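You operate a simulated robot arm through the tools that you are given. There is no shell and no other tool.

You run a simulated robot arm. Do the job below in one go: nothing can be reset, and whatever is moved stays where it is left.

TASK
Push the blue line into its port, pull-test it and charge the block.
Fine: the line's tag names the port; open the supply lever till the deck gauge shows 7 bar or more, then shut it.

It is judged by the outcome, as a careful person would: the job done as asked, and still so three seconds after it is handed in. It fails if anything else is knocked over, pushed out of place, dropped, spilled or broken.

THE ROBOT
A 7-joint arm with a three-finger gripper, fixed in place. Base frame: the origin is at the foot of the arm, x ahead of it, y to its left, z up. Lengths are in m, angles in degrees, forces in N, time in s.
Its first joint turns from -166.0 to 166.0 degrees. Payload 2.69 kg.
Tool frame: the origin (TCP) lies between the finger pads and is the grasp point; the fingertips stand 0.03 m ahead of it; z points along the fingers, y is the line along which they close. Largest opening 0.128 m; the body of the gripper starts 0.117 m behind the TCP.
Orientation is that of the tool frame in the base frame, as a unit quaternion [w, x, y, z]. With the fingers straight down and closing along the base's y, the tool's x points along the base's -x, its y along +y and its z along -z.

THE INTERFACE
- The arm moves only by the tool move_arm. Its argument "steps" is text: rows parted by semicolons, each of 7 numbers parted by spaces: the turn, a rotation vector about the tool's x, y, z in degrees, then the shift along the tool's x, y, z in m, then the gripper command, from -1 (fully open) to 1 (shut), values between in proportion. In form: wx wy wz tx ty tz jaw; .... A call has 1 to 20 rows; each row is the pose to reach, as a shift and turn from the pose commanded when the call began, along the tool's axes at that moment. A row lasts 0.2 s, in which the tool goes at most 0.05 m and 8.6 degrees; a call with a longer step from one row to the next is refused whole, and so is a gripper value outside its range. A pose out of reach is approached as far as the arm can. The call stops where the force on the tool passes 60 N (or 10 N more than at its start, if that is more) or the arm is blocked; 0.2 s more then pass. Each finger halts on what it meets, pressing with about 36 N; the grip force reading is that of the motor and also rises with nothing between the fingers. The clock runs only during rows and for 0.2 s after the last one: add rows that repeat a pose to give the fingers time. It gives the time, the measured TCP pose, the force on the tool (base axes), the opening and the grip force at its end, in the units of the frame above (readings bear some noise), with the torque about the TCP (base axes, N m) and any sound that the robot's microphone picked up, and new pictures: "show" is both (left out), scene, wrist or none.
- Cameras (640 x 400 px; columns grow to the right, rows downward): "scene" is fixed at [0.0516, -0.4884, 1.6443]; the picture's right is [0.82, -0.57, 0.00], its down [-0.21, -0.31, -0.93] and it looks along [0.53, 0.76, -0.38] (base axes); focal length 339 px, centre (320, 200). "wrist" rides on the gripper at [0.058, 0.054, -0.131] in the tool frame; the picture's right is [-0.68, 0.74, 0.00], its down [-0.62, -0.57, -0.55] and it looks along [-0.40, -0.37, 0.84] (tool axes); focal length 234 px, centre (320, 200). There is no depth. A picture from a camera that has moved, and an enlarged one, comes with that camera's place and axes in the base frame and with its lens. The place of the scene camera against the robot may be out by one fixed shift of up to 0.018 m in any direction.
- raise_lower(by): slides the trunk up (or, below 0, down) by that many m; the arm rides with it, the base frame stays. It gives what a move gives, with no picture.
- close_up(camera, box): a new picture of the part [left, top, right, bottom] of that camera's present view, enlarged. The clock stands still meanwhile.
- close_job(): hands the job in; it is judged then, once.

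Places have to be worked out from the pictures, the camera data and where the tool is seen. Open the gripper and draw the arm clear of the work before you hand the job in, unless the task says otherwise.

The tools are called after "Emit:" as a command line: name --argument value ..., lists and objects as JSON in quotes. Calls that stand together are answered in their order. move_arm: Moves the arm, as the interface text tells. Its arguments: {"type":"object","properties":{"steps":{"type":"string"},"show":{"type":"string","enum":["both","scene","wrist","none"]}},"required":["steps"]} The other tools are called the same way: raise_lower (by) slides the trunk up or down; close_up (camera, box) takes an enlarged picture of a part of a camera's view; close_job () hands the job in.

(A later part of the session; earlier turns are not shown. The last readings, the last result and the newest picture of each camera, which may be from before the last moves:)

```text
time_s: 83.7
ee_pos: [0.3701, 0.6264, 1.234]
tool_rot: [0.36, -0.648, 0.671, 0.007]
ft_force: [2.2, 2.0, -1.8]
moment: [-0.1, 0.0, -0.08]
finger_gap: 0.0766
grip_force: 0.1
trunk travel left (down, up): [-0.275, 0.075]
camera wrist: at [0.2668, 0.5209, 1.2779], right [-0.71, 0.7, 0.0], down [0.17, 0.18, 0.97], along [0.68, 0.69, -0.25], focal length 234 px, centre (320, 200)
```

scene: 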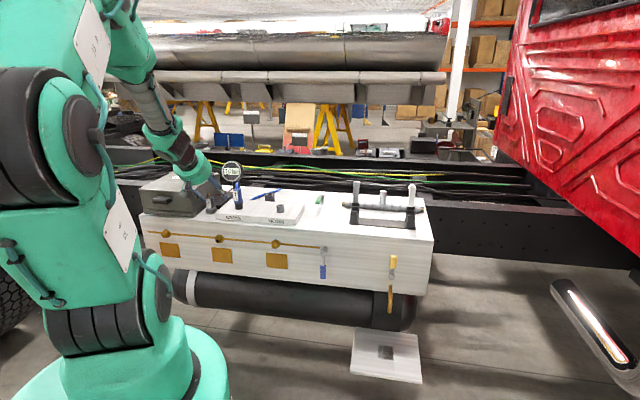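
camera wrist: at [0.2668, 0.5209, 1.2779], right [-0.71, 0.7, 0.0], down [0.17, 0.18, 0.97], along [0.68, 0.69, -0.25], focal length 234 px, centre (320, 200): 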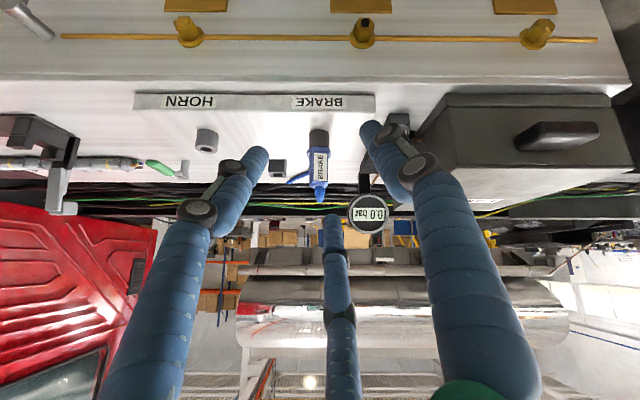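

The plug is visible front-on from here (image upside down). I enlarge the joint and the HORN port for comparison.

Emit:
close_up --camera "wrist" --box '[296, 118, 344, 202]'

Emit:
close_up --camera "wrist" --box '[190, 115, 230, 165]'

Emit:
close_up --camera "scene" --box '[230, 184, 250, 212]'

```text
4.76 times, centred on (320, 160) of wrist
camera zoom: at [0.2668, 0.5209, 1.2779], right [-0.71, 0.7, 0.0], down [0.17, 0.18, 0.97], along [0.68, 0.69, -0.25], focal length 1115 px, centre (320, 390)
```

zoom: 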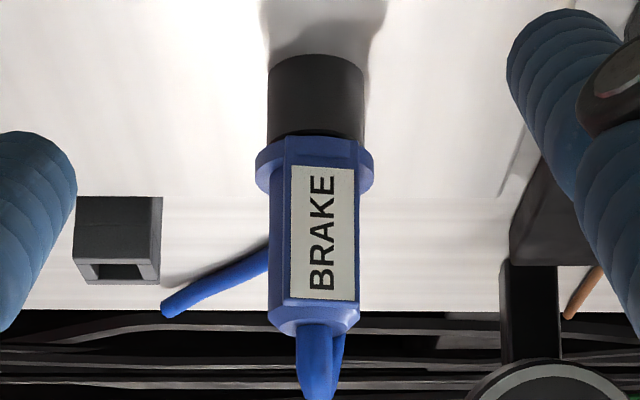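

```text
8.00 times, centred on (210, 140) of wrist
camera zoom: at [0.2668, 0.5209, 1.2779], right [-0.71, 0.7, 0.0], down [0.17, 0.18, 0.97], along [0.68, 0.69, -0.25], focal length 1873 px, centre (1200, 680)
```

zoom: 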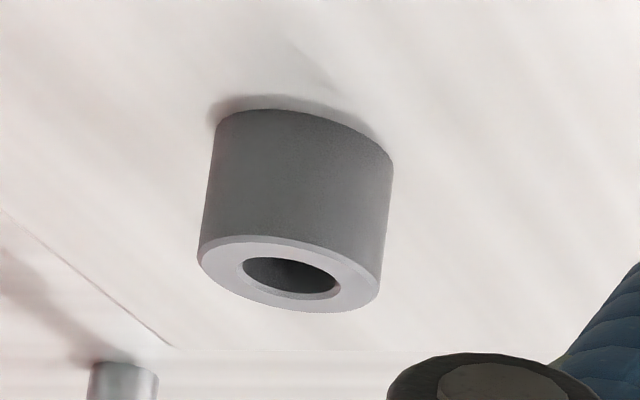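

```text
14.29 times, centred on (240, 198) of scene
camera zoom: at [0.0516, -0.4884, 1.6443], right [0.82, -0.57, 0.0], down [-0.21, -0.31, -0.93], along [0.53, 0.76, -0.38], focal length 4842 px, centre (1463, 229)
```

zoom: 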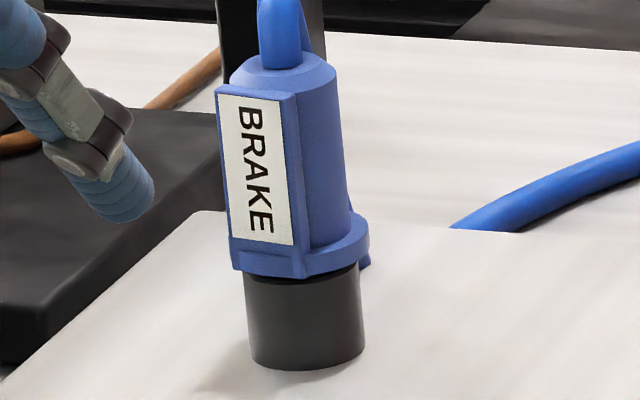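

Emit:
close_up --camera "wrist" --box '[308, 126, 332, 166]'

Emit:
close_up --camera "scene" --box '[233, 196, 247, 210]'

```text
10.00 times, centred on (320, 146) of wrist
camera zoom: at [0.2668, 0.5209, 1.2779], right [-0.71, 0.7, 0.0], down [0.17, 0.18, 0.97], along [0.68, 0.69, -0.25], focal length 2342 px, centre (320, 740)
```

zoom: 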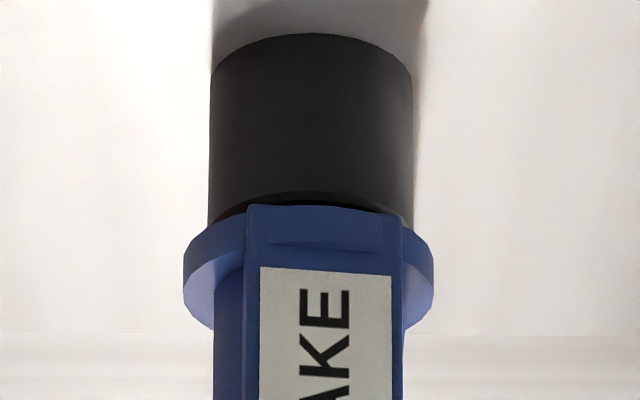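

```text
16.00 times, centred on (240, 203) of scene
camera zoom: at [0.0516, -0.4884, 1.6443], right [0.82, -0.57, 0.0], down [-0.21, -0.31, -0.93], along [0.53, 0.76, -0.38], focal length 5423 px, centre (1600, 152)
```

zoom: 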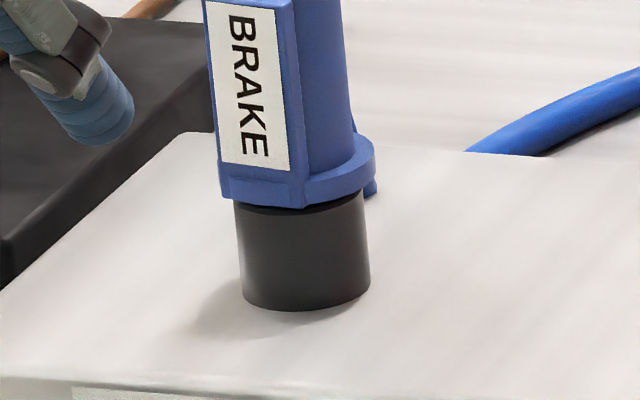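

There is still a visible gap of a few millimetres under the flange here. Before regripping I record the plug's exact resting height so I can tell elastic give from real slip in the next pull.

Emit:
close_up --camera "scene" --box '[234, 188, 246, 203]'

Emit:
move_arm --steps "-5.7 6.1 0 0 0 0 0.1; -11.4 12.2 0 0 0 0 0.1; -17.1 18.4 0 0 0 0 0.1; -22.9 24.5 0 0 0 0 0.1; -28.6 30.7 0 0 0 0 0.1; -28.6 30.7 0 0 0 0 0.1" --show "none"

```text
16.00 times, centred on (240, 196) of scene
camera zoom: at [0.0516, -0.4884, 1.6443], right [0.82, -0.57, 0.0], down [-0.21, -0.31, -0.93], along [0.53, 0.76, -0.38], focal length 5423 px, centre (1600, 272)
```

zoom: 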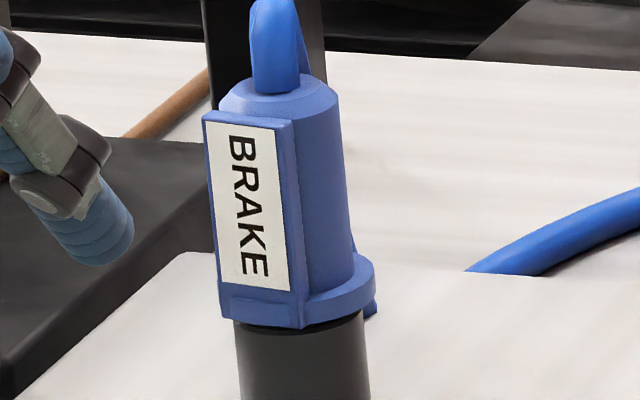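

```text
time_s: 85.1
ee_pos: [0.3686, 0.6229, 1.2357]
tool_rot: [0.004, -0.694, 0.72, 0.001]
ft_force: [0.2, -0.1, 0.3]
moment: [0.0, -0.02, 0.02]
finger_gap: 0.0577
grip_force: 0.1
trunk travel left (down, up): [-0.275, 0.075]
```

Emit:
move_arm --steps "0 0 6.1 -0.024 -0.0225 0 0.1; 0 0 12.3 -0.048 -0.045 0 0.1; 0 0 18.4 -0.072 -0.0675 0 0.1; 0 0 24.5 -0.0966 -0.09 0 0.1; 0 0 30.7 -0.1208 -0.1124 0 0.1; 0 0 36.8 -0.1449 -0.1349 0 0.1; 0 0 42.95 -0.1449 -0.1349 0 0.1; 0 0 42.95 -0.1449 -0.1349 0 0.1" --show "wrist"

Emit:
close_up --camera "wrist" --box '[265, 80, 375, 200]'

```text
time_s: 86.9
ee_pos: [0.5095, 0.7632, 1.2384]
tool_rot: [0.004, -0.382, 0.924, 0.003]
ft_force: [-1.1, 0.1, 0.1]
moment: [0.04, -0.01, 0.01]
finger_gap: 0.0575
grip_force: 0.1
trunk travel left (down, up): [-0.275, 0.075]
camera wrist: at [0.4291, 0.758, 1.3693], right [-0.04, 1.0, 0.01], down [0.83, 0.03, 0.55], along [0.55, 0.03, -0.83], focal length 234 px, centre (320, 200)
```

wrist: 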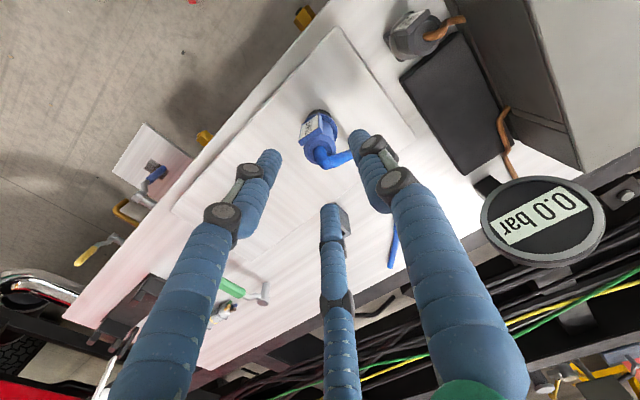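

```text
3.33 times, centred on (320, 140) of wrist
camera zoom: at [0.4291, 0.758, 1.3693], right [-0.04, 1.0, 0.01], down [0.83, 0.03, 0.55], along [0.55, 0.03, -0.83], focal length 781 px, centre (320, 400)
```

zoom: 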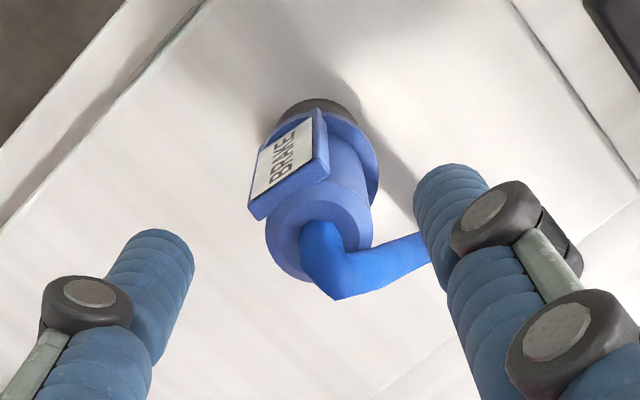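

I go down around the plug again at a higher grip (TCP ≈ 1.155), correcting the tool's half-degree tilt.

Emit:
move_arm --steps "0.14 0.55 0 0 0 0.02 0.15; 0.14 0.55 0 0 0 0.04 0.2; 0.14 0.55 0 0 0 0.06 0.2; 0.14 0.55 0 0 0 0.075 0.2; 0.14 0.55 0 0 0 0.083 0.2; 0.14 0.55 0 0 0 0.083 0.2; 0.14 0.55 0 0 0 0.083 0.45; 0.14 0.55 0 0 0 0.083 0.6; 0.14 0.55 0 0 0 0.083 1; 0.14 0.55 0 0 0 0.083 1" --show "none"

Emit:
close_up --camera "scene" --box '[234, 188, 246, 203]'

```text
time_s: 89.1
ee_pos: [0.5104, 0.7643, 1.1546]
tool_rot: [-0.001, -0.382, 0.924, 0.0]
ft_force: [-0.8, -4.8, -0.6]
moment: [-0.36, -0.04, -0.07]
finger_gap: 0.0272
grip_force: 36.6
trunk travel left (down, up): [-0.275, 0.075]
```

```text
16.00 times, centred on (240, 196) of scene
camera zoom: at [0.0516, -0.4884, 1.6443], right [0.82, -0.57, 0.0], down [-0.21, -0.31, -0.93], along [0.53, 0.76, -0.38], focal length 5423 px, centre (1600, 272)
```

zoom: 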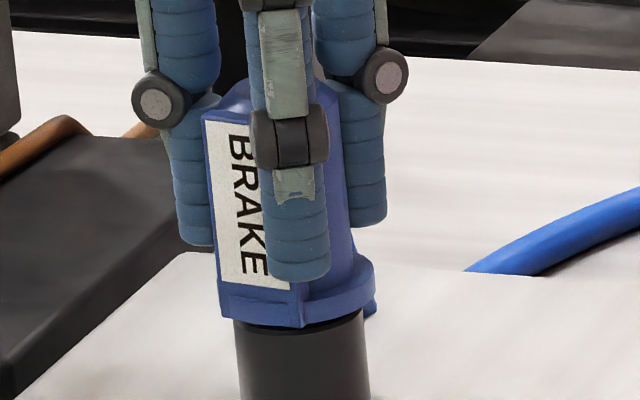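

Label position unchanged on gripping. Now a measured pull: about 10 N, held, then I'll return and compare.

Emit:
move_arm --steps "0 0 0 0.0004 -0.0004 -0.0005 1; 0 0 0 0.0004 -0.0004 -0.0012 1; 0 0 0 0.0004 -0.0004 -0.0012 1; 0 0 0 0.0004 -0.0004 -0.0012 1" --show "none"

Emit:
close_up --camera "scene" --box '[234, 188, 246, 203]'

Emit:
move_arm --steps "0 0 0 0 0 0 1; 0 0 0 0 0 0 1; 0 0 0 0 0 0 1; 0 0 0 0 0 0 1; 0 0 0 0 0 0 1" --show "none"

Emit:
close_up --camera "scene" --box '[234, 188, 246, 203]'

```text
time_s: 90.1
ee_pos: [0.5089, 0.7653, 1.1552]
tool_rot: [-0.002, -0.382, 0.924, -0.001]
ft_force: [-1.3, -3.0, -11.5]
moment: [-0.13, 0.11, -0.01]
finger_gap: 0.0271
grip_force: 35.9
trunk travel left (down, up): [-0.275, 0.075]
```

```text
16.00 times, centred on (240, 196) of scene
camera zoom: at [0.0516, -0.4884, 1.6443], right [0.82, -0.57, 0.0], down [-0.21, -0.31, -0.93], along [0.53, 0.76, -0.38], focal length 5423 px, centre (1600, 272)
```

zoom: 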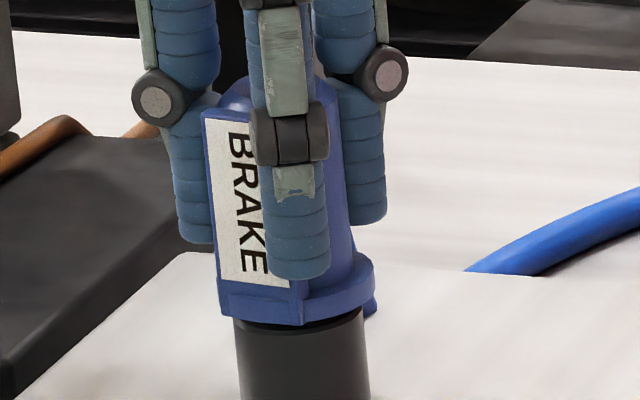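

```text
time_s: 91.3
ee_pos: [0.5098, 0.7626, 1.1571]
tool_rot: [-0.001, -0.382, 0.924, -0.001]
ft_force: [-4.7, -5.4, -10.0]
moment: [-0.3, 0.24, -0.01]
finger_gap: 0.027
grip_force: 35.8
trunk travel left (down, up): [-0.275, 0.075]
```

```text
16.00 times, centred on (240, 196) of scene
camera zoom: at [0.0516, -0.4884, 1.6443], right [0.82, -0.57, 0.0], down [-0.21, -0.31, -0.93], along [0.53, 0.76, -0.38], focal length 5423 px, centre (1600, 272)
```

zoom: 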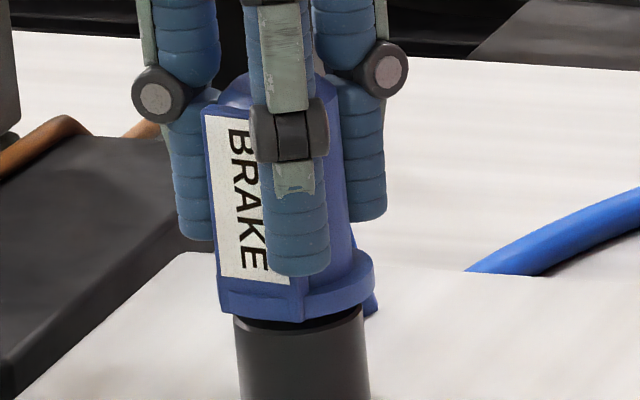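

It rose about 0.8 mm, then another 0.9 mm during the hold. I return to zero load to see whether it springs back.

Emit:
move_arm --steps "0 0 0 0 0 0.001 1; 0 0 0 0 0 0.001 1; 0 0 0 0 0 0.001 1" --show "none"

Emit:
close_up --camera "scene" --box '[234, 188, 246, 203]'

```text
time_s: 92.1
ee_pos: [0.5096, 0.7637, 1.1562]
tool_rot: [-0.001, -0.381, 0.924, 0.0]
ft_force: [-6.3, -4.0, -2.7]
moment: [-0.15, 0.35, -0.03]
finger_gap: 0.0273
grip_force: 36.3
trunk travel left (down, up): [-0.275, 0.075]
```

```text
16.00 times, centred on (240, 196) of scene
camera zoom: at [0.0516, -0.4884, 1.6443], right [0.82, -0.57, 0.0], down [-0.21, -0.31, -0.93], along [0.53, 0.76, -0.38], focal length 5423 px, centre (1600, 272)
```

zoom: 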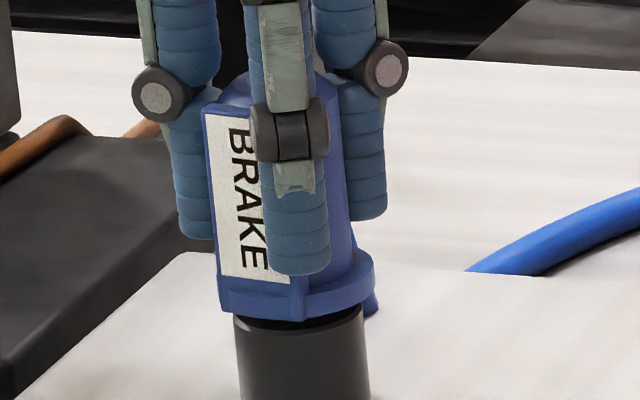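

No spring-back: it is only dragging in a tight zone, not locked, and it moves slowly under steady force. So a slow sustained push should take it further in. I push with about 30 N and hold.

Emit:
move_arm --steps "0 0 0 0.0006 0.0003 0.0015 1; 0 0 0 0.0006 0.0003 0.003 1; 0 0 0 0.0006 0.0003 0.004 1; 0 0 0 0.0006 0.0003 0.004 1; 0 0 0 0.0006 0.0003 0.004 1; 0 0 0 0.0006 0.0003 0.004 1; 0 0 0 0.0006 0.0003 0.004 1; 0 0 0 0.0006 0.0003 0.004 1; 0 0 0 0.0006 0.0003 0.004 1; 0 0 0 0.0006 0.0003 0.004 1" --show "none"

Emit:
close_up --camera "scene" --box '[234, 188, 246, 203]'

```text
time_s: 94.3
ee_pos: [0.5077, 0.7628, 1.1533]
tool_rot: [0.001, -0.382, 0.924, 0.001]
ft_force: [9.8, 9.4, 34.9]
moment: [0.54, -0.49, -0.01]
finger_gap: 0.0273
grip_force: 36.3
trunk travel left (down, up): [-0.275, 0.075]
```

```text
16.00 times, centred on (240, 196) of scene
camera zoom: at [0.0516, -0.4884, 1.6443], right [0.82, -0.57, 0.0], down [-0.21, -0.31, -0.93], along [0.53, 0.76, -0.38], focal length 5423 px, centre (1600, 272)
```

zoom: 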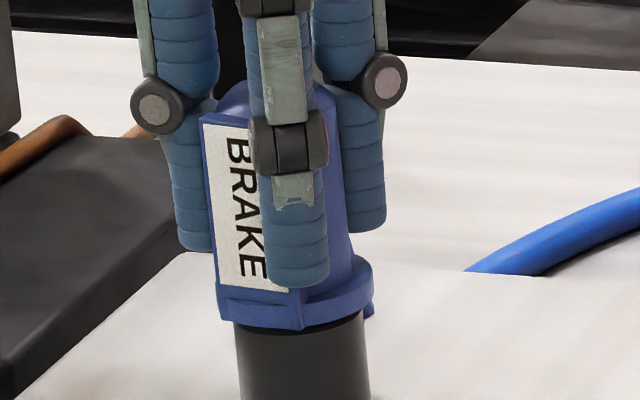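

Deeper by about half a millimetre, but the arm is pressing the nose sideways (−n wall). I shift 1.5 mm outward while keeping the push.

Emit:
move_arm --steps "0 0 0 -0.0008 0 0 1; 0 0 0 -0.0016 0 0 1; 0 0 0 -0.0016 0 0 1; 0 0 0 -0.0016 0 0 1; 0 0 0 -0.0016 0 0 1" --show "none"

Emit:
close_up --camera "scene" --box '[234, 188, 246, 203]'

```text
time_s: 95.5
ee_pos: [0.5089, 0.763, 1.1534]
tool_rot: [0.0, -0.382, 0.924, 0.0]
ft_force: [-2.2, -0.9, 30.1]
moment: [-0.11, 0.1, -0.01]
finger_gap: 0.0268
grip_force: 35.7
trunk travel left (down, up): [-0.275, 0.075]
```

```text
16.00 times, centred on (240, 196) of scene
camera zoom: at [0.0516, -0.4884, 1.6443], right [0.82, -0.57, 0.0], down [-0.21, -0.31, -0.93], along [0.53, 0.76, -0.38], focal length 5423 px, centre (1600, 272)
```

zoom: 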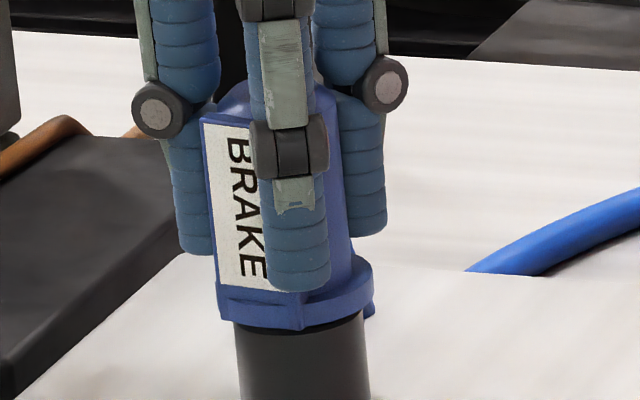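

Clean axial 30 N now. I hold the push for two seconds and check the movement.

Emit:
move_arm --steps "0 0 0 0 0 0.0003 1; 0 0 0 0 0 0.0006 1; 0 0 0 0 0 0.0009 1; 0 0 0 0 0 0.0012 1; 0 0 0 0 0 0.0015 1; 0 0 0 0 0 0.0015 1; 0 0 0 0 0 0.0015 1; 0 0 0 0 0 0.0015 1; 0 0 0 0 0 0.0015 1; 0 0 0 0 0 0.0015 1" --show "none"

Emit:
close_up --camera "scene" --box '[234, 188, 246, 203]'

```text
time_s: 97.7
ee_pos: [0.5094, 0.764, 1.1524]
tool_rot: [0.0, -0.382, 0.924, 0.0]
ft_force: [-7.8, 0.0, 28.4]
moment: [-0.09, 0.44, 0.0]
finger_gap: 0.0274
grip_force: 35.7
trunk travel left (down, up): [-0.275, 0.075]
```

```text
16.00 times, centred on (240, 196) of scene
camera zoom: at [0.0516, -0.4884, 1.6443], right [0.82, -0.57, 0.0], down [-0.21, -0.31, -0.93], along [0.53, 0.76, -0.38], focal length 5423 px, centre (1600, 272)
```

zoom: 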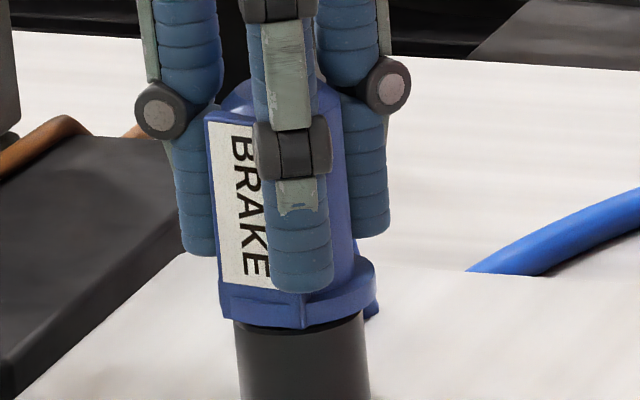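

No further travel at 28 N, so it is on a hard bottom. Now a decisive check: pull with about 10 N, then simply open the jaws while it is pulled and see whether the plug springs back to its seat (locked) or stays put.

Emit:
move_arm --steps "0 0 0 0 0 -0.0015 1; 0 0 0 0 0 -0.003 1; 0 0 0 0 0 -0.004 1; 0 0 0 0 0 -0.005 1; 0 0 0 0 0 -0.005 1; 0 0 0 0 0 -0.005 1; 0 0 0 0 0 -0.005 1" --show "none"

Emit:
close_up --camera "scene" --box '[234, 188, 246, 203]'

```text
time_s: 99.3
ee_pos: [0.5095, 0.7636, 1.1525]
tool_rot: [-0.002, -0.381, 0.924, -0.001]
ft_force: [-0.8, -3.5, -14.6]
moment: [-0.22, 0.07, 0.02]
finger_gap: 0.0271
grip_force: 36.2
trunk travel left (down, up): [-0.275, 0.075]
```

```text
16.00 times, centred on (240, 196) of scene
camera zoom: at [0.0516, -0.4884, 1.6443], right [0.82, -0.57, 0.0], down [-0.21, -0.31, -0.93], along [0.53, 0.76, -0.38], focal length 5423 px, centre (1600, 272)
```

zoom: 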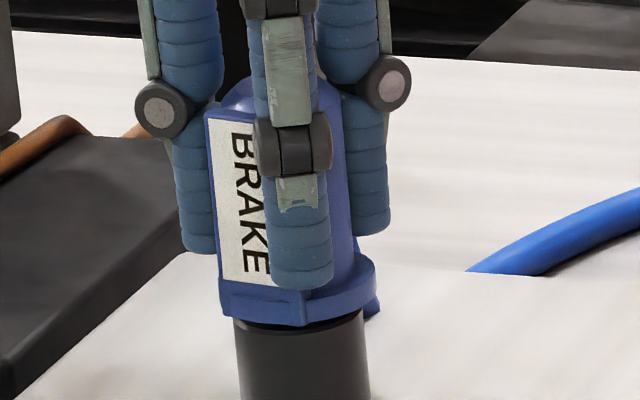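

Emit:
move_arm --steps "0 0 0 0 0 0 0.7; 0 0 0 0 0 0 0.4; 0 0 0 0 0 0 0.2; 0 0 0 0 0 0 0.2" --show "none"

Emit:
close_up --camera "scene" --box '[234, 188, 246, 203]'

```text
time_s: 100.3
ee_pos: [0.51, 0.7653, 1.1561]
tool_rot: [0.0, -0.382, 0.924, 0.001]
ft_force: [-0.7, 0.6, 0.5]
moment: [-0.02, -0.02, 0.01]
finger_gap: 0.0512
grip_force: 0.0
trunk travel left (down, up): [-0.275, 0.075]
```

```text
16.00 times, centred on (240, 196) of scene
camera zoom: at [0.0516, -0.4884, 1.6443], right [0.82, -0.57, 0.0], down [-0.21, -0.31, -0.93], along [0.53, 0.76, -0.38], focal length 5423 px, centre (1600, 272)
```

zoom: 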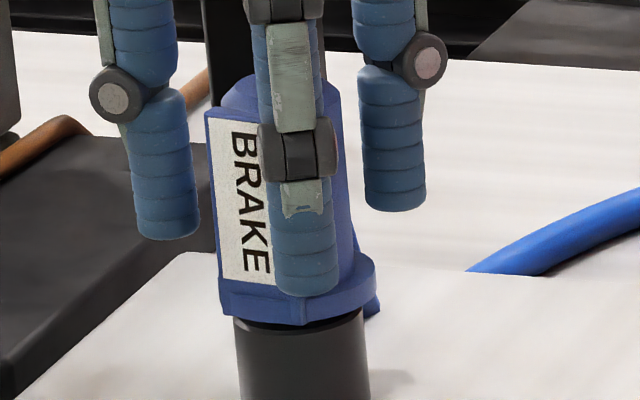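

It stayed where I left it: no lock yet. I want to see what is inside such a port, so I lift away and look straight down into the identical, empty HORN port without touching it.

Emit:
move_arm --steps "0 0 0 0 0 -0.03 0; 0 0 0 0 0 -0.06 -0.3; 0 0 0 0 0 -0.1 -0.6; 0 0 0 -0.0015 -0.045 -0.1 -1; 0 0 0 -0.003 -0.09 -0.1 -1; 0 0 0 0.004 -0.135 -0.1 -1; 0 0 0 0.0108 -0.171 -0.1 -1; -5.6 6.2 0 0.0108 -0.171 -0.1 -1; -11.3 12.3 0 0.0108 -0.171 -0.1 -1; -16.9 18.5 0 0.0108 -0.171 -0.1 -1; -16.9 18.5 0 0.0108 -0.171 -0.06 -1; -16.9 18.5 0 0.0108 -0.171 -0.02 -1; -16.9 18.5 0 0.0108 -0.171 -0.01 -1; -16.9 18.5 0 0.0108 -0.171 -0.01 -1" --show "both"

```text
time_s: 103.3
ee_pos: [0.6235, 0.6357, 1.1661]
tool_rot: [-0.203, -0.372, 0.903, 0.074]
ft_force: [-0.1, -0.5, 0.6]
moment: [0.02, 0.01, -0.04]
finger_gap: 0.1281
grip_force: 0.0
trunk travel left (down, up): [-0.275, 0.075]
camera wrist: at [0.6077, 0.634, 1.3185], right [-0.04, 1.0, 0.0], down [0.99, 0.04, 0.14], along [0.14, 0.0, -0.99], focal length 234 px, centre (320, 200)
```

scene: 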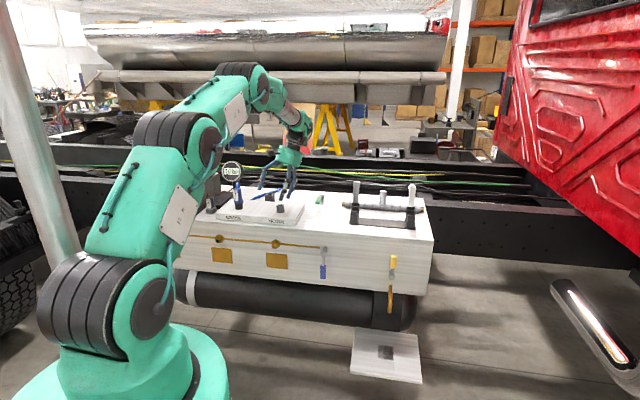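
wrist: 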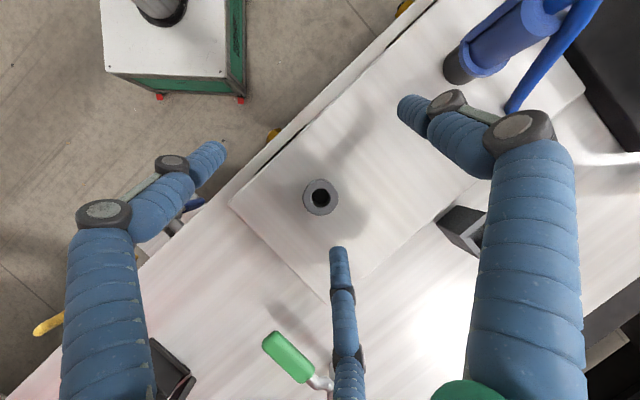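

Emit:
close_up --camera "wrist" --box '[296, 178, 344, 218]'

Emit:
close_up --camera "wrist" --box '[308, 188, 334, 206]'

Emit:
close_up --camera "wrist" --box '[430, 0, 600, 110]'

Emit:
close_up --camera "wrist" --box '[240, 290, 360, 400]'

```text
10.00 times, centred on (320, 198) of wrist
camera zoom: at [0.6077, 0.634, 1.3185], right [-0.04, 1.0, 0.0], down [0.99, 0.04, 0.14], along [0.14, 0.0, -0.99], focal length 2342 px, centre (320, 220)
```

zoom: 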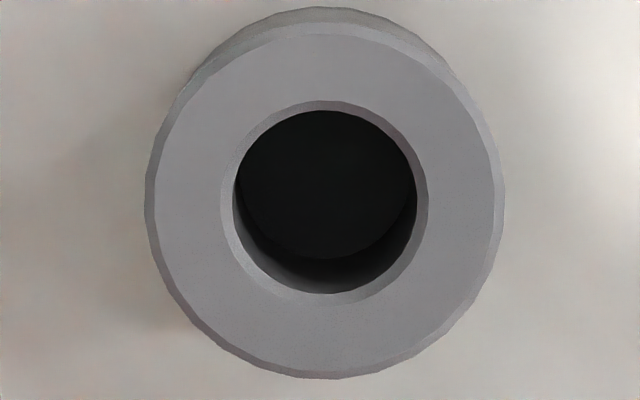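

```text
16.00 times, centred on (321, 197) of wrist
camera zoom: at [0.6077, 0.634, 1.3185], right [-0.04, 1.0, 0.0], down [0.99, 0.04, 0.14], along [0.14, 0.0, -0.99], focal length 3747 px, centre (304, 248)
```

zoom: 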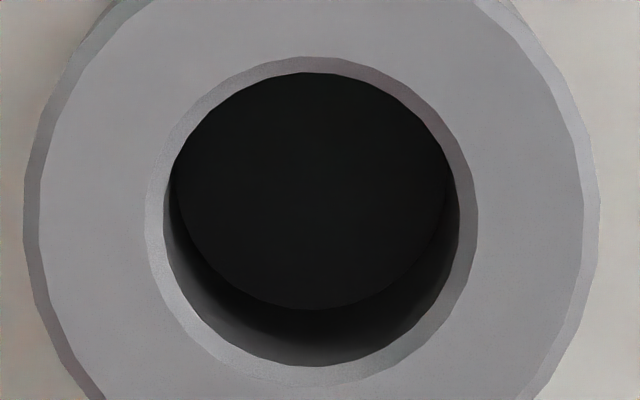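

```text
3.64 times, centred on (515, 55) of wrist
camera zoom: at [0.6077, 0.634, 1.3185], right [-0.04, 1.0, 0.0], down [0.99, 0.04, 0.14], along [0.14, 0.0, -0.99], focal length 852 px, centre (-389, 727)
```

zoom: 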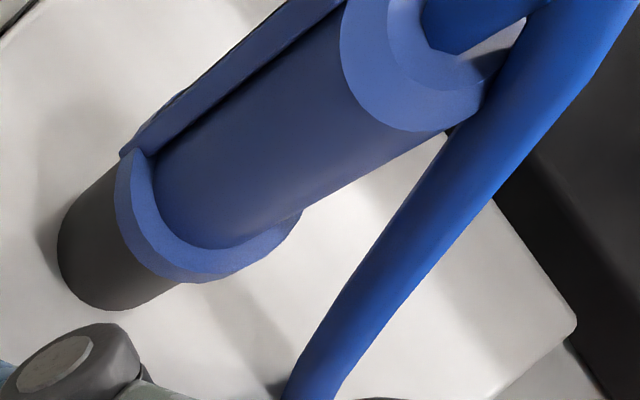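

```text
3.64 times, centred on (300, 345) of wrist
camera zoom: at [0.6077, 0.634, 1.3185], right [-0.04, 1.0, 0.0], down [0.99, 0.04, 0.14], along [0.14, 0.0, -0.99], focal length 852 px, centre (393, -327)
```

zoom: 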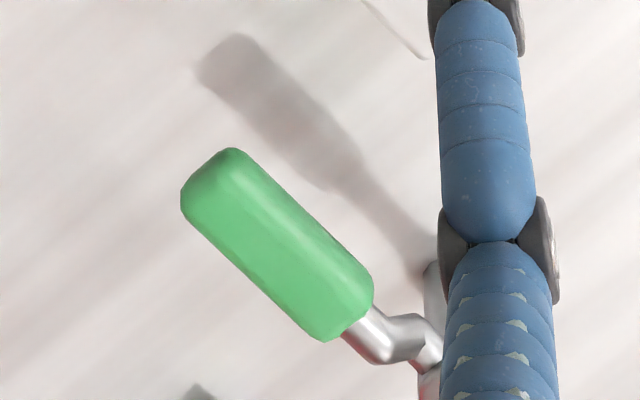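

The empty port's bore has a plain floor about 20 mm down, so a 23 mm nose bottoms with a ~3–4 mm gap under the flange: my plug really is fully home, held by the tight bore. I go back to seat it fully once more and finish with a short, modest tug.

Emit:
move_arm --steps "0 0 0 0.0109 0.01 -0.0318 -1; 0 0 0 0.0187 0.0171 -0.0545 -0.6; 0 0 0 0.0249 0.0228 -0.0726 -0.3; 5.6 -6.2 0 0.0249 0.0228 -0.0726 0; 11.3 -12.3 0 0.0249 0.0228 -0.0726 0.1; 16.9 -18.5 0 0.0249 0.0228 -0.0726 0.1; 16.9 -18.5 0 0.0249 0.0228 -0.0726 0.1" --show "none"

```text
time_s: 104.9
ee_pos: [0.6224, 0.6355, 1.2454]
tool_rot: [0.0, -0.382, 0.924, -0.001]
ft_force: [-0.5, 0.0, -0.1]
moment: [0.01, -0.04, 0.01]
finger_gap: 0.0577
grip_force: 0.1
trunk travel left (down, up): [-0.275, 0.075]
```

Emit:
move_arm --steps "0 0 0 -0.003 0.043 0 0.1; 0 0 0 -0.006 0.086 0 0.1; 0 0 0 -0.009 0.129 0 0.1; 0 0 0 -0.0106 0.1705 0 0.1; 0 0 0 -0.0106 0.1705 0.025 0.1; 0 0 0 -0.0106 0.1705 0.05 0.2; 0 0 0 -0.0106 0.1705 0.075 0.2; 0 0 0 -0.0106 0.1705 0.088 0.2; 0 0 0 -0.0106 0.1705 0.088 0.2; 0 0 0 -0.0106 0.1705 0.088 0.45; 0 0 0 -0.0106 0.1705 0.088 0.6; 0 0 0 -0.0106 0.1705 0.088 1; 0 0 0 -0.0106 0.1705 0.088 1" --show "wrist"

Emit:
close_up --camera "scene" --box '[234, 188, 246, 203]'

```text
time_s: 107.7
ee_pos: [0.5097, 0.7636, 1.1561]
tool_rot: [-0.001, -0.382, 0.924, 0.0]
ft_force: [-4.6, 3.2, -0.9]
moment: [0.23, 0.28, -0.02]
finger_gap: 0.0273
grip_force: 36.1
trunk travel left (down, up): [-0.275, 0.075]
camera wrist: at [0.4307, 0.7591, 1.2872], right [-0.04, 1.0, 0.0], down [0.84, 0.04, 0.55], along [0.55, 0.02, -0.84], focal length 234 px, centre (320, 200)
```

wrist: 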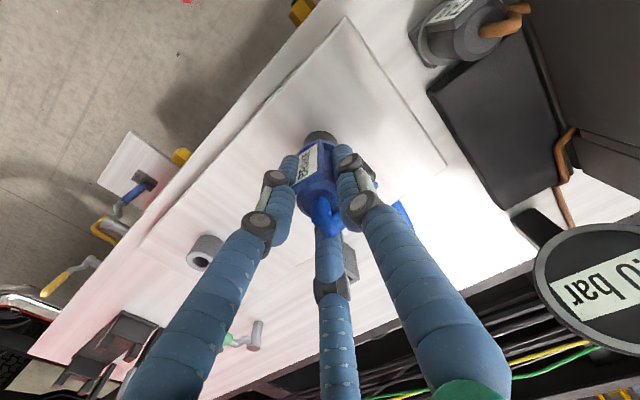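

```text
16.00 times, centred on (240, 196) of scene
camera zoom: at [0.0516, -0.4884, 1.6443], right [0.82, -0.57, 0.0], down [-0.21, -0.31, -0.93], along [0.53, 0.76, -0.38], focal length 5423 px, centre (1600, 272)
```

zoom: 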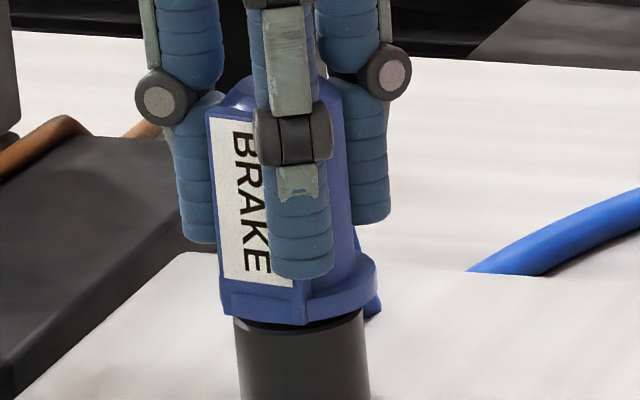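

Emit:
move_arm --steps "0 0 0 -0.0003 0.0005 0.001 1; 0 0 0 -0.0006 0.0005 0.002 1; 0 0 0 -0.001 0.0005 0.003 1; 0 0 0 -0.0012 0.0005 0.004 1; 0 0 0 -0.0014 0.0005 0.0048 1; 0 0 0 -0.0014 0.0005 0.0048 1; 0 0 0 -0.0014 0.0005 0.0048 1; 0 0 0 -0.0014 0.0005 0.0048 1; 0 0 0 -0.0014 0.0005 0.0048 1" --show "none"

Emit:
close_up --camera "scene" --box '[234, 188, 246, 203]'

```text
time_s: 109.7
ee_pos: [0.5093, 0.7643, 1.1541]
tool_rot: [0.0, -0.382, 0.924, 0.0]
ft_force: [-7.5, -11.9, 24.2]
moment: [-0.5, 0.29, -0.03]
finger_gap: 0.0272
grip_force: 35.8
trunk travel left (down, up): [-0.275, 0.075]
```

```text
16.00 times, centred on (240, 196) of scene
camera zoom: at [0.0516, -0.4884, 1.6443], right [0.82, -0.57, 0.0], down [-0.21, -0.31, -0.93], along [0.53, 0.76, -0.38], focal length 5423 px, centre (1600, 272)
```

zoom: 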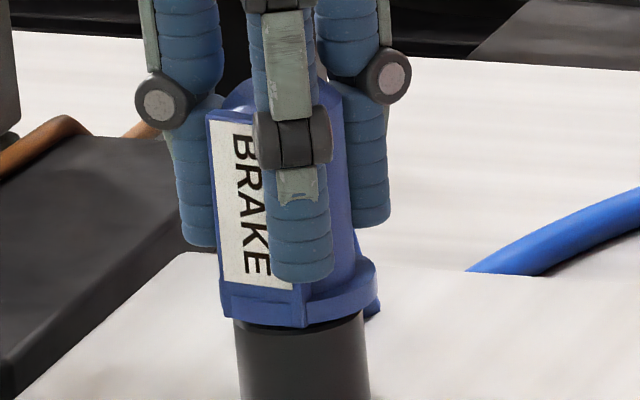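

Emit:
move_arm --steps "0 0 0 0.0008 -0.0002 0.0005 1; 0 0 0 0.001 -0.0002 0.001 1; 0 0 0 0.001 -0.0002 0.0013 1; 0 0 0 0.001 -0.0002 0.0013 1; 0 0 0 0.001 -0.0002 0.0013 1; 0 0 0 0.001 -0.0002 0.0013 1" --show "none"

Emit:
close_up --camera "scene" --box '[234, 188, 246, 203]'

```text
time_s: 111.1
ee_pos: [0.5096, 0.7632, 1.1546]
tool_rot: [0.002, -0.382, 0.924, 0.001]
ft_force: [-3.9, -1.5, 35.2]
moment: [0.0, 0.15, 0.0]
finger_gap: 0.0273
grip_force: 36.1
trunk travel left (down, up): [-0.275, 0.075]
```

```text
16.00 times, centred on (240, 196) of scene
camera zoom: at [0.0516, -0.4884, 1.6443], right [0.82, -0.57, 0.0], down [-0.21, -0.31, -0.93], along [0.53, 0.76, -0.38], focal length 5423 px, centre (1600, 272)
```

zoom: 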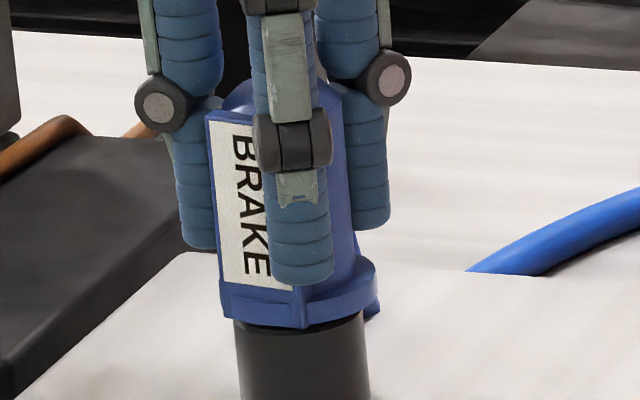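

Seated at 35 N axial. Now the short tug of roughly 10 N.

Emit:
move_arm --steps "0 0 0 0 0 -0.002 1; 0 0 0 0 0 -0.004 1; 0 0 0 0 0 -0.0052 1; 0 0 0 0 0 -0.0054 1" --show "none"

Emit:
close_up --camera "scene" --box '[234, 188, 246, 203]'

```text
time_s: 112.1
ee_pos: [0.51, 0.7638, 1.1548]
tool_rot: [-0.003, -0.382, 0.924, -0.002]
ft_force: [0.1, 4.4, 1.3]
moment: [0.31, -0.06, 0.02]
finger_gap: 0.0271
grip_force: 36.4
trunk travel left (down, up): [-0.275, 0.075]
```

```text
16.00 times, centred on (240, 196) of scene
camera zoom: at [0.0516, -0.4884, 1.6443], right [0.82, -0.57, 0.0], down [-0.21, -0.31, -0.93], along [0.53, 0.76, -0.38], focal length 5423 px, centre (1600, 272)
```

zoom: 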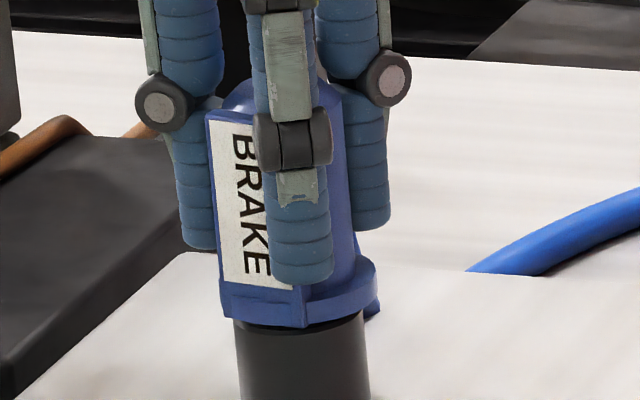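

Zero load now; a further 1.6 mm gives the tug.

Emit:
move_arm --steps "0 0 0 0 0 -0.0008 1; 0 0 0 0 0 -0.0016 1; 0 0 0 0 0 -0.002 1" --show "none"

Emit:
close_up --camera "scene" --box '[234, 188, 246, 203]'

```text
time_s: 112.9
ee_pos: [0.5099, 0.7643, 1.154]
tool_rot: [-0.003, -0.382, 0.924, -0.002]
ft_force: [-4.3, -2.8, -21.0]
moment: [-0.24, 0.21, 0.01]
finger_gap: 0.0273
grip_force: 36.3
trunk travel left (down, up): [-0.275, 0.075]
```

```text
16.00 times, centred on (240, 196) of scene
camera zoom: at [0.0516, -0.4884, 1.6443], right [0.82, -0.57, 0.0], down [-0.21, -0.31, -0.93], along [0.53, 0.76, -0.38], focal length 5423 px, centre (1600, 272)
```

zoom: 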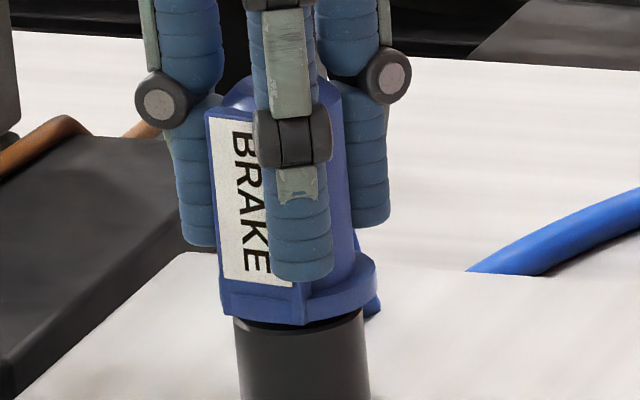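

It holds at 21 N with under 1 mm of movement. I press it back home with about 25–30 N, then let go.

Emit:
move_arm --steps "0 0 0 0 0 0.002 1; 0 0 0 -0.0003 0 0.004 1; 0 0 0 -0.0006 0 0.006 1; 0 0 0 -0.0006 0 0.007 1; 0 0 0 -0.0006 0 0.007 1; 0 0 0 -0.0006 0 0.007 1; 0 0 0 -0.0006 0 0.007 1" --show "none"

Emit:
close_up --camera "scene" --box '[234, 188, 246, 203]'

```text
time_s: 114.5
ee_pos: [0.5101, 0.7633, 1.1539]
tool_rot: [0.002, -0.382, 0.924, 0.001]
ft_force: [-14.0, -10.6, 17.4]
moment: [-0.45, 0.65, -0.04]
finger_gap: 0.0269
grip_force: 35.8
trunk travel left (down, up): [-0.275, 0.075]
```

```text
16.00 times, centred on (240, 196) of scene
camera zoom: at [0.0516, -0.4884, 1.6443], right [0.82, -0.57, 0.0], down [-0.21, -0.31, -0.93], along [0.53, 0.76, -0.38], focal length 5423 px, centre (1600, 272)
```

zoom: 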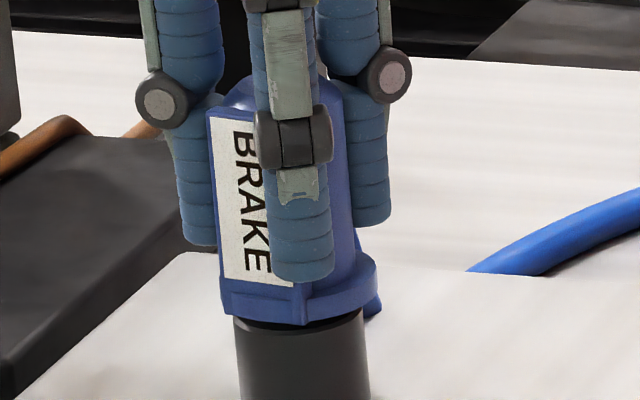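

Emit:
move_arm --steps "0 0 0 0.0009 0.0002 0.0003 1; 0 0 0 0.0018 0.0002 0.0008 1; 0 0 0 0.0018 0.0002 0.0015 1; 0 0 0 0.0018 0.0002 0.0015 1; 0 0 0 0.0018 0.0002 0.0015 1; 0 0 0 0.0018 0.0002 0.0015 1" --show "none"

Emit:
close_up --camera "scene" --box '[234, 188, 246, 203]'

```text
time_s: 115.9
ee_pos: [0.5093, 0.7645, 1.1526]
tool_rot: [0.002, -0.382, 0.924, 0.0]
ft_force: [8.6, 5.2, 35.2]
moment: [0.31, -0.38, 0.01]
finger_gap: 0.0274
grip_force: 36.7
trunk travel left (down, up): [-0.275, 0.075]
```

```text
16.00 times, centred on (240, 196) of scene
camera zoom: at [0.0516, -0.4884, 1.6443], right [0.82, -0.57, 0.0], down [-0.21, -0.31, -0.93], along [0.53, 0.76, -0.38], focal length 5423 px, centre (1600, 272)
```

zoom: 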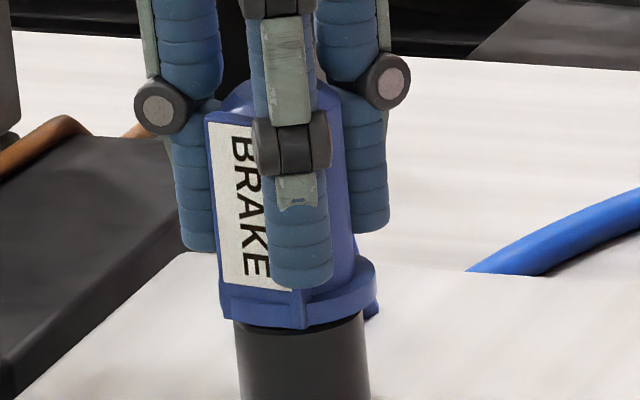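

The line is seated and pull-tested. I open the jaws, rise clear, and check the plug and the gauge before going to the lever.

Emit:
move_arm --steps "0 0 0 0 0 -0.002 0.7; 0 0 0 0 0 -0.003 0.4; 0 0 0 0 0 -0.003 0.2; 0 0 0 0 0 -0.02 0.15; 0 0 0 0 0 -0.05 0.1; 0 0 0 0 0 -0.08 0.1; 0 0 0 0 0 -0.11 0.1; 0 0 0 0 0 -0.11 0.1" --show "both"

Emit:
close_up --camera "scene" --box '[234, 188, 246, 203]'

Emit:
close_up --camera "scene" --box '[300, 180, 396, 240]'

```text
time_s: 117.7
ee_pos: [0.5076, 0.7632, 1.2598]
tool_rot: [-0.001, -0.382, 0.924, 0.0]
ft_force: [-0.5, -0.2, 0.8]
moment: [0.0, 0.0, 0.0]
finger_gap: 0.0573
grip_force: 0.0
trunk travel left (down, up): [-0.275, 0.075]
camera wrist: at [0.427, 0.7593, 1.3906], right [-0.04, 1.0, 0.0], down [0.84, 0.04, 0.55], along [0.55, 0.02, -0.84], focal length 234 px, centre (320, 200)
```

scene: 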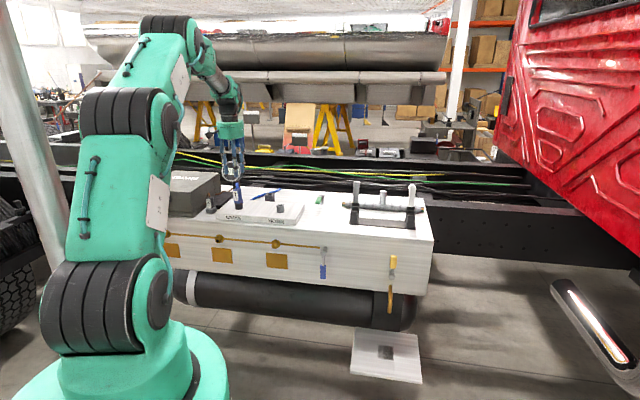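
wrist: 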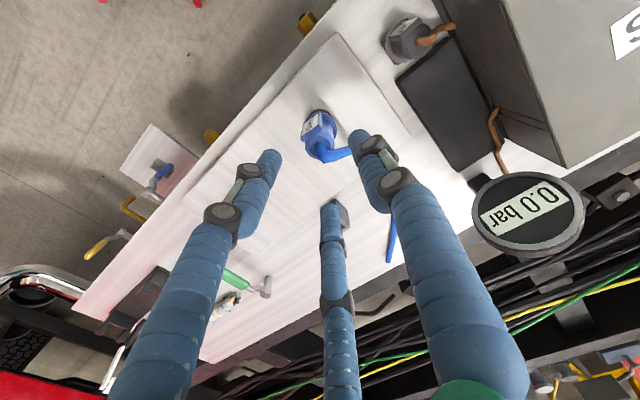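

```text
16.00 times, centred on (240, 196) of scene
camera zoom: at [0.0516, -0.4884, 1.6443], right [0.82, -0.57, 0.0], down [-0.21, -0.31, -0.93], along [0.53, 0.76, -0.38], focal length 5423 px, centre (1600, 272)
```

zoom: 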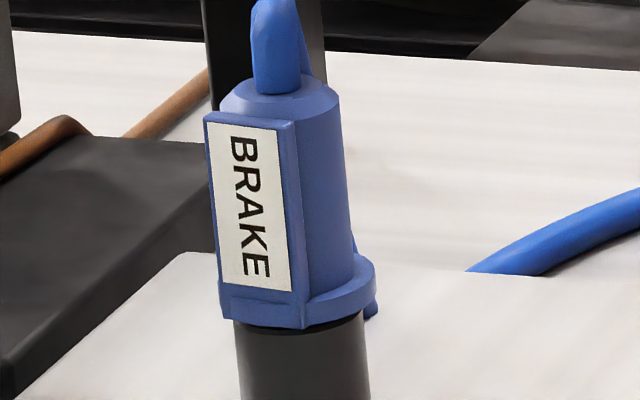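

```text
6.67 times, centred on (348, 210) of scene
camera zoom: at [0.0516, -0.4884, 1.6443], right [0.82, -0.57, 0.0], down [-0.21, -0.31, -0.93], along [0.53, 0.76, -0.38], focal length 2260 px, centre (133, 133)
```

zoom: 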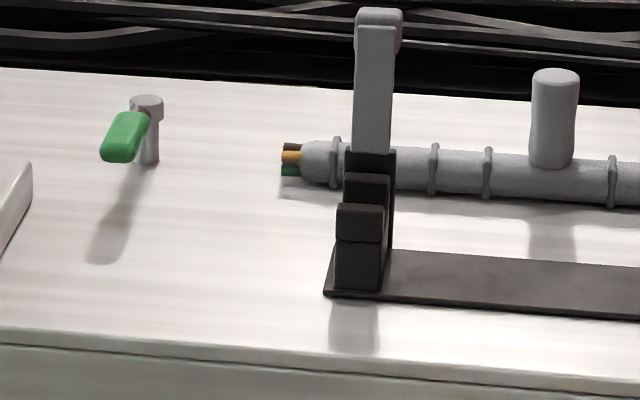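

The plug stays down after release. Now to the green lever: its handle grip runs along −n from about (0.825, 0.630) to (0.781, 0.587) at z≈1.102, pivot near (0.848, 0.660). I tilt the tool 25° outward and move above it.

Emit:
move_arm --steps "0 -6.25 0 0 0 0 0.1; 0 -12.5 0 0 0 0 0.1; 0 -18.75 0 0 0 0 0.1; 0 -25 0 0 0 0 0.1; 0 -25 0 0 0 0 0.1" --show "none"

Emit:
move_arm --steps "0 0 0 -0.0126 -0.0454 0.0059 0.1; 0 0 0 -0.0251 -0.0909 0.0117 0.1; 0 0 0 -0.0377 -0.1363 0.0176 0.1; 0 0 0 -0.0502 -0.1817 0.0234 0.1; 0 0 0 -0.0628 -0.2271 0.0293 0.1; 0 0 0 -0.0753 -0.2726 0.0351 0.1; 0 0 0 -0.0879 -0.318 0.041 0.1; 0 0 0 -0.0879 -0.318 0.041 0.1" --show "both"

Emit:
close_up --camera "wrist" --box '[230, 60, 390, 200]'

```text
time_s: 118.9
ee_pos: [0.5082, 0.764, 1.2591]
tool_rot: [0.201, -0.374, 0.902, 0.082]
ft_force: [-0.9, 0.3, -0.1]
moment: [0.02, -0.01, 0.02]
finger_gap: 0.0577
grip_force: 0.2
trunk travel left (down, up): [-0.275, 0.075]
```

```text
time_s: 120.7
ee_pos: [0.8049, 0.6074, 1.2612]
tool_rot: [0.2, -0.373, 0.902, 0.082]
ft_force: [0.9, 0.0, 0.8]
moment: [0.03, 0.04, 0.04]
finger_gap: 0.0576
grip_force: 0.1
trunk travel left (down, up): [-0.275, 0.075]
camera wrist: at [0.691, 0.5674, 1.3556], right [-0.09, 0.95, 0.29], down [0.63, -0.17, 0.76], along [0.77, 0.25, -0.59], focal length 234 px, centre (320, 200)
```

scene: 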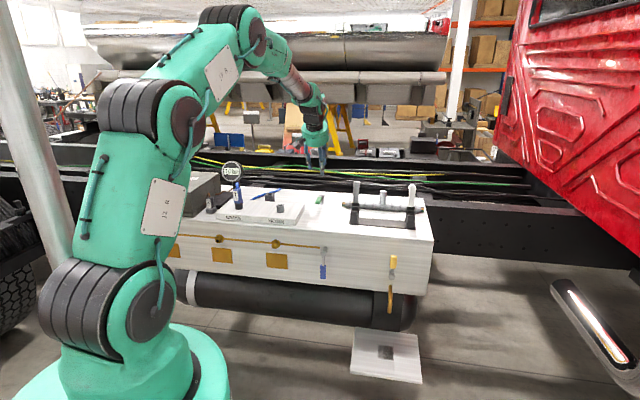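
wrist: 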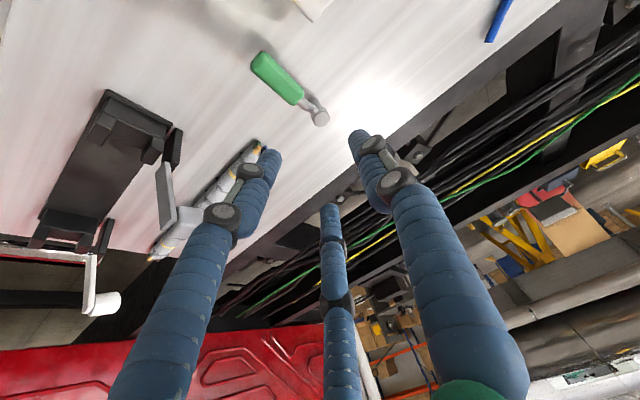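

```text
2.86 times, centred on (310, 130) of wrist
camera zoom: at [0.691, 0.5674, 1.3556], right [-0.09, 0.95, 0.29], down [0.63, -0.17, 0.76], along [0.77, 0.25, -0.59], focal length 669 px, centre (349, 400)
```

zoom: 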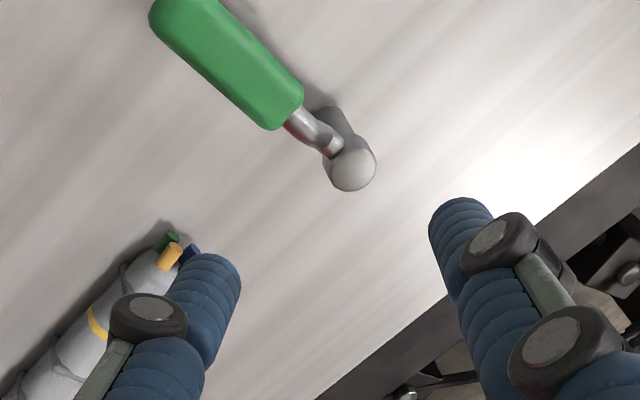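

Emit:
close_up --camera "wrist" --box '[240, 40, 340, 140]'

Emit:
close_up --camera "scene" --box '[308, 188, 332, 218]'

```text
4.00 times, centred on (290, 90) of wrist
camera zoom: at [0.691, 0.5674, 1.3556], right [-0.09, 0.95, 0.29], down [0.63, -0.17, 0.76], along [0.77, 0.25, -0.59], focal length 937 px, centre (440, 640)
```

zoom: 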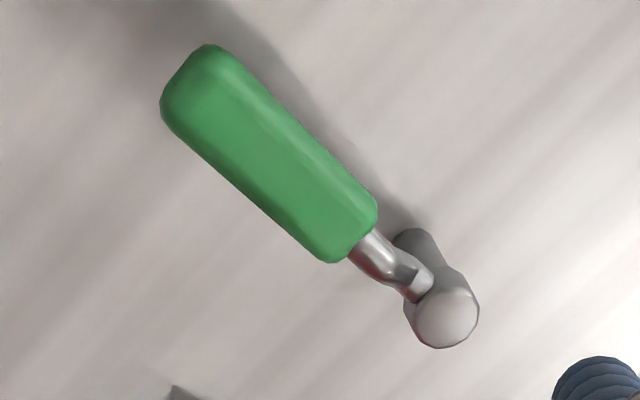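

```text
13.33 times, centred on (320, 203) of scene
camera zoom: at [0.0516, -0.4884, 1.6443], right [0.82, -0.57, 0.0], down [-0.21, -0.31, -0.93], along [0.53, 0.76, -0.38], focal length 4519 px, centre (320, 160)
```

zoom: 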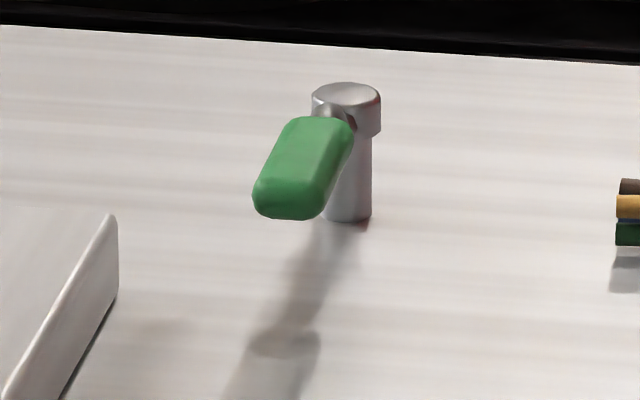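

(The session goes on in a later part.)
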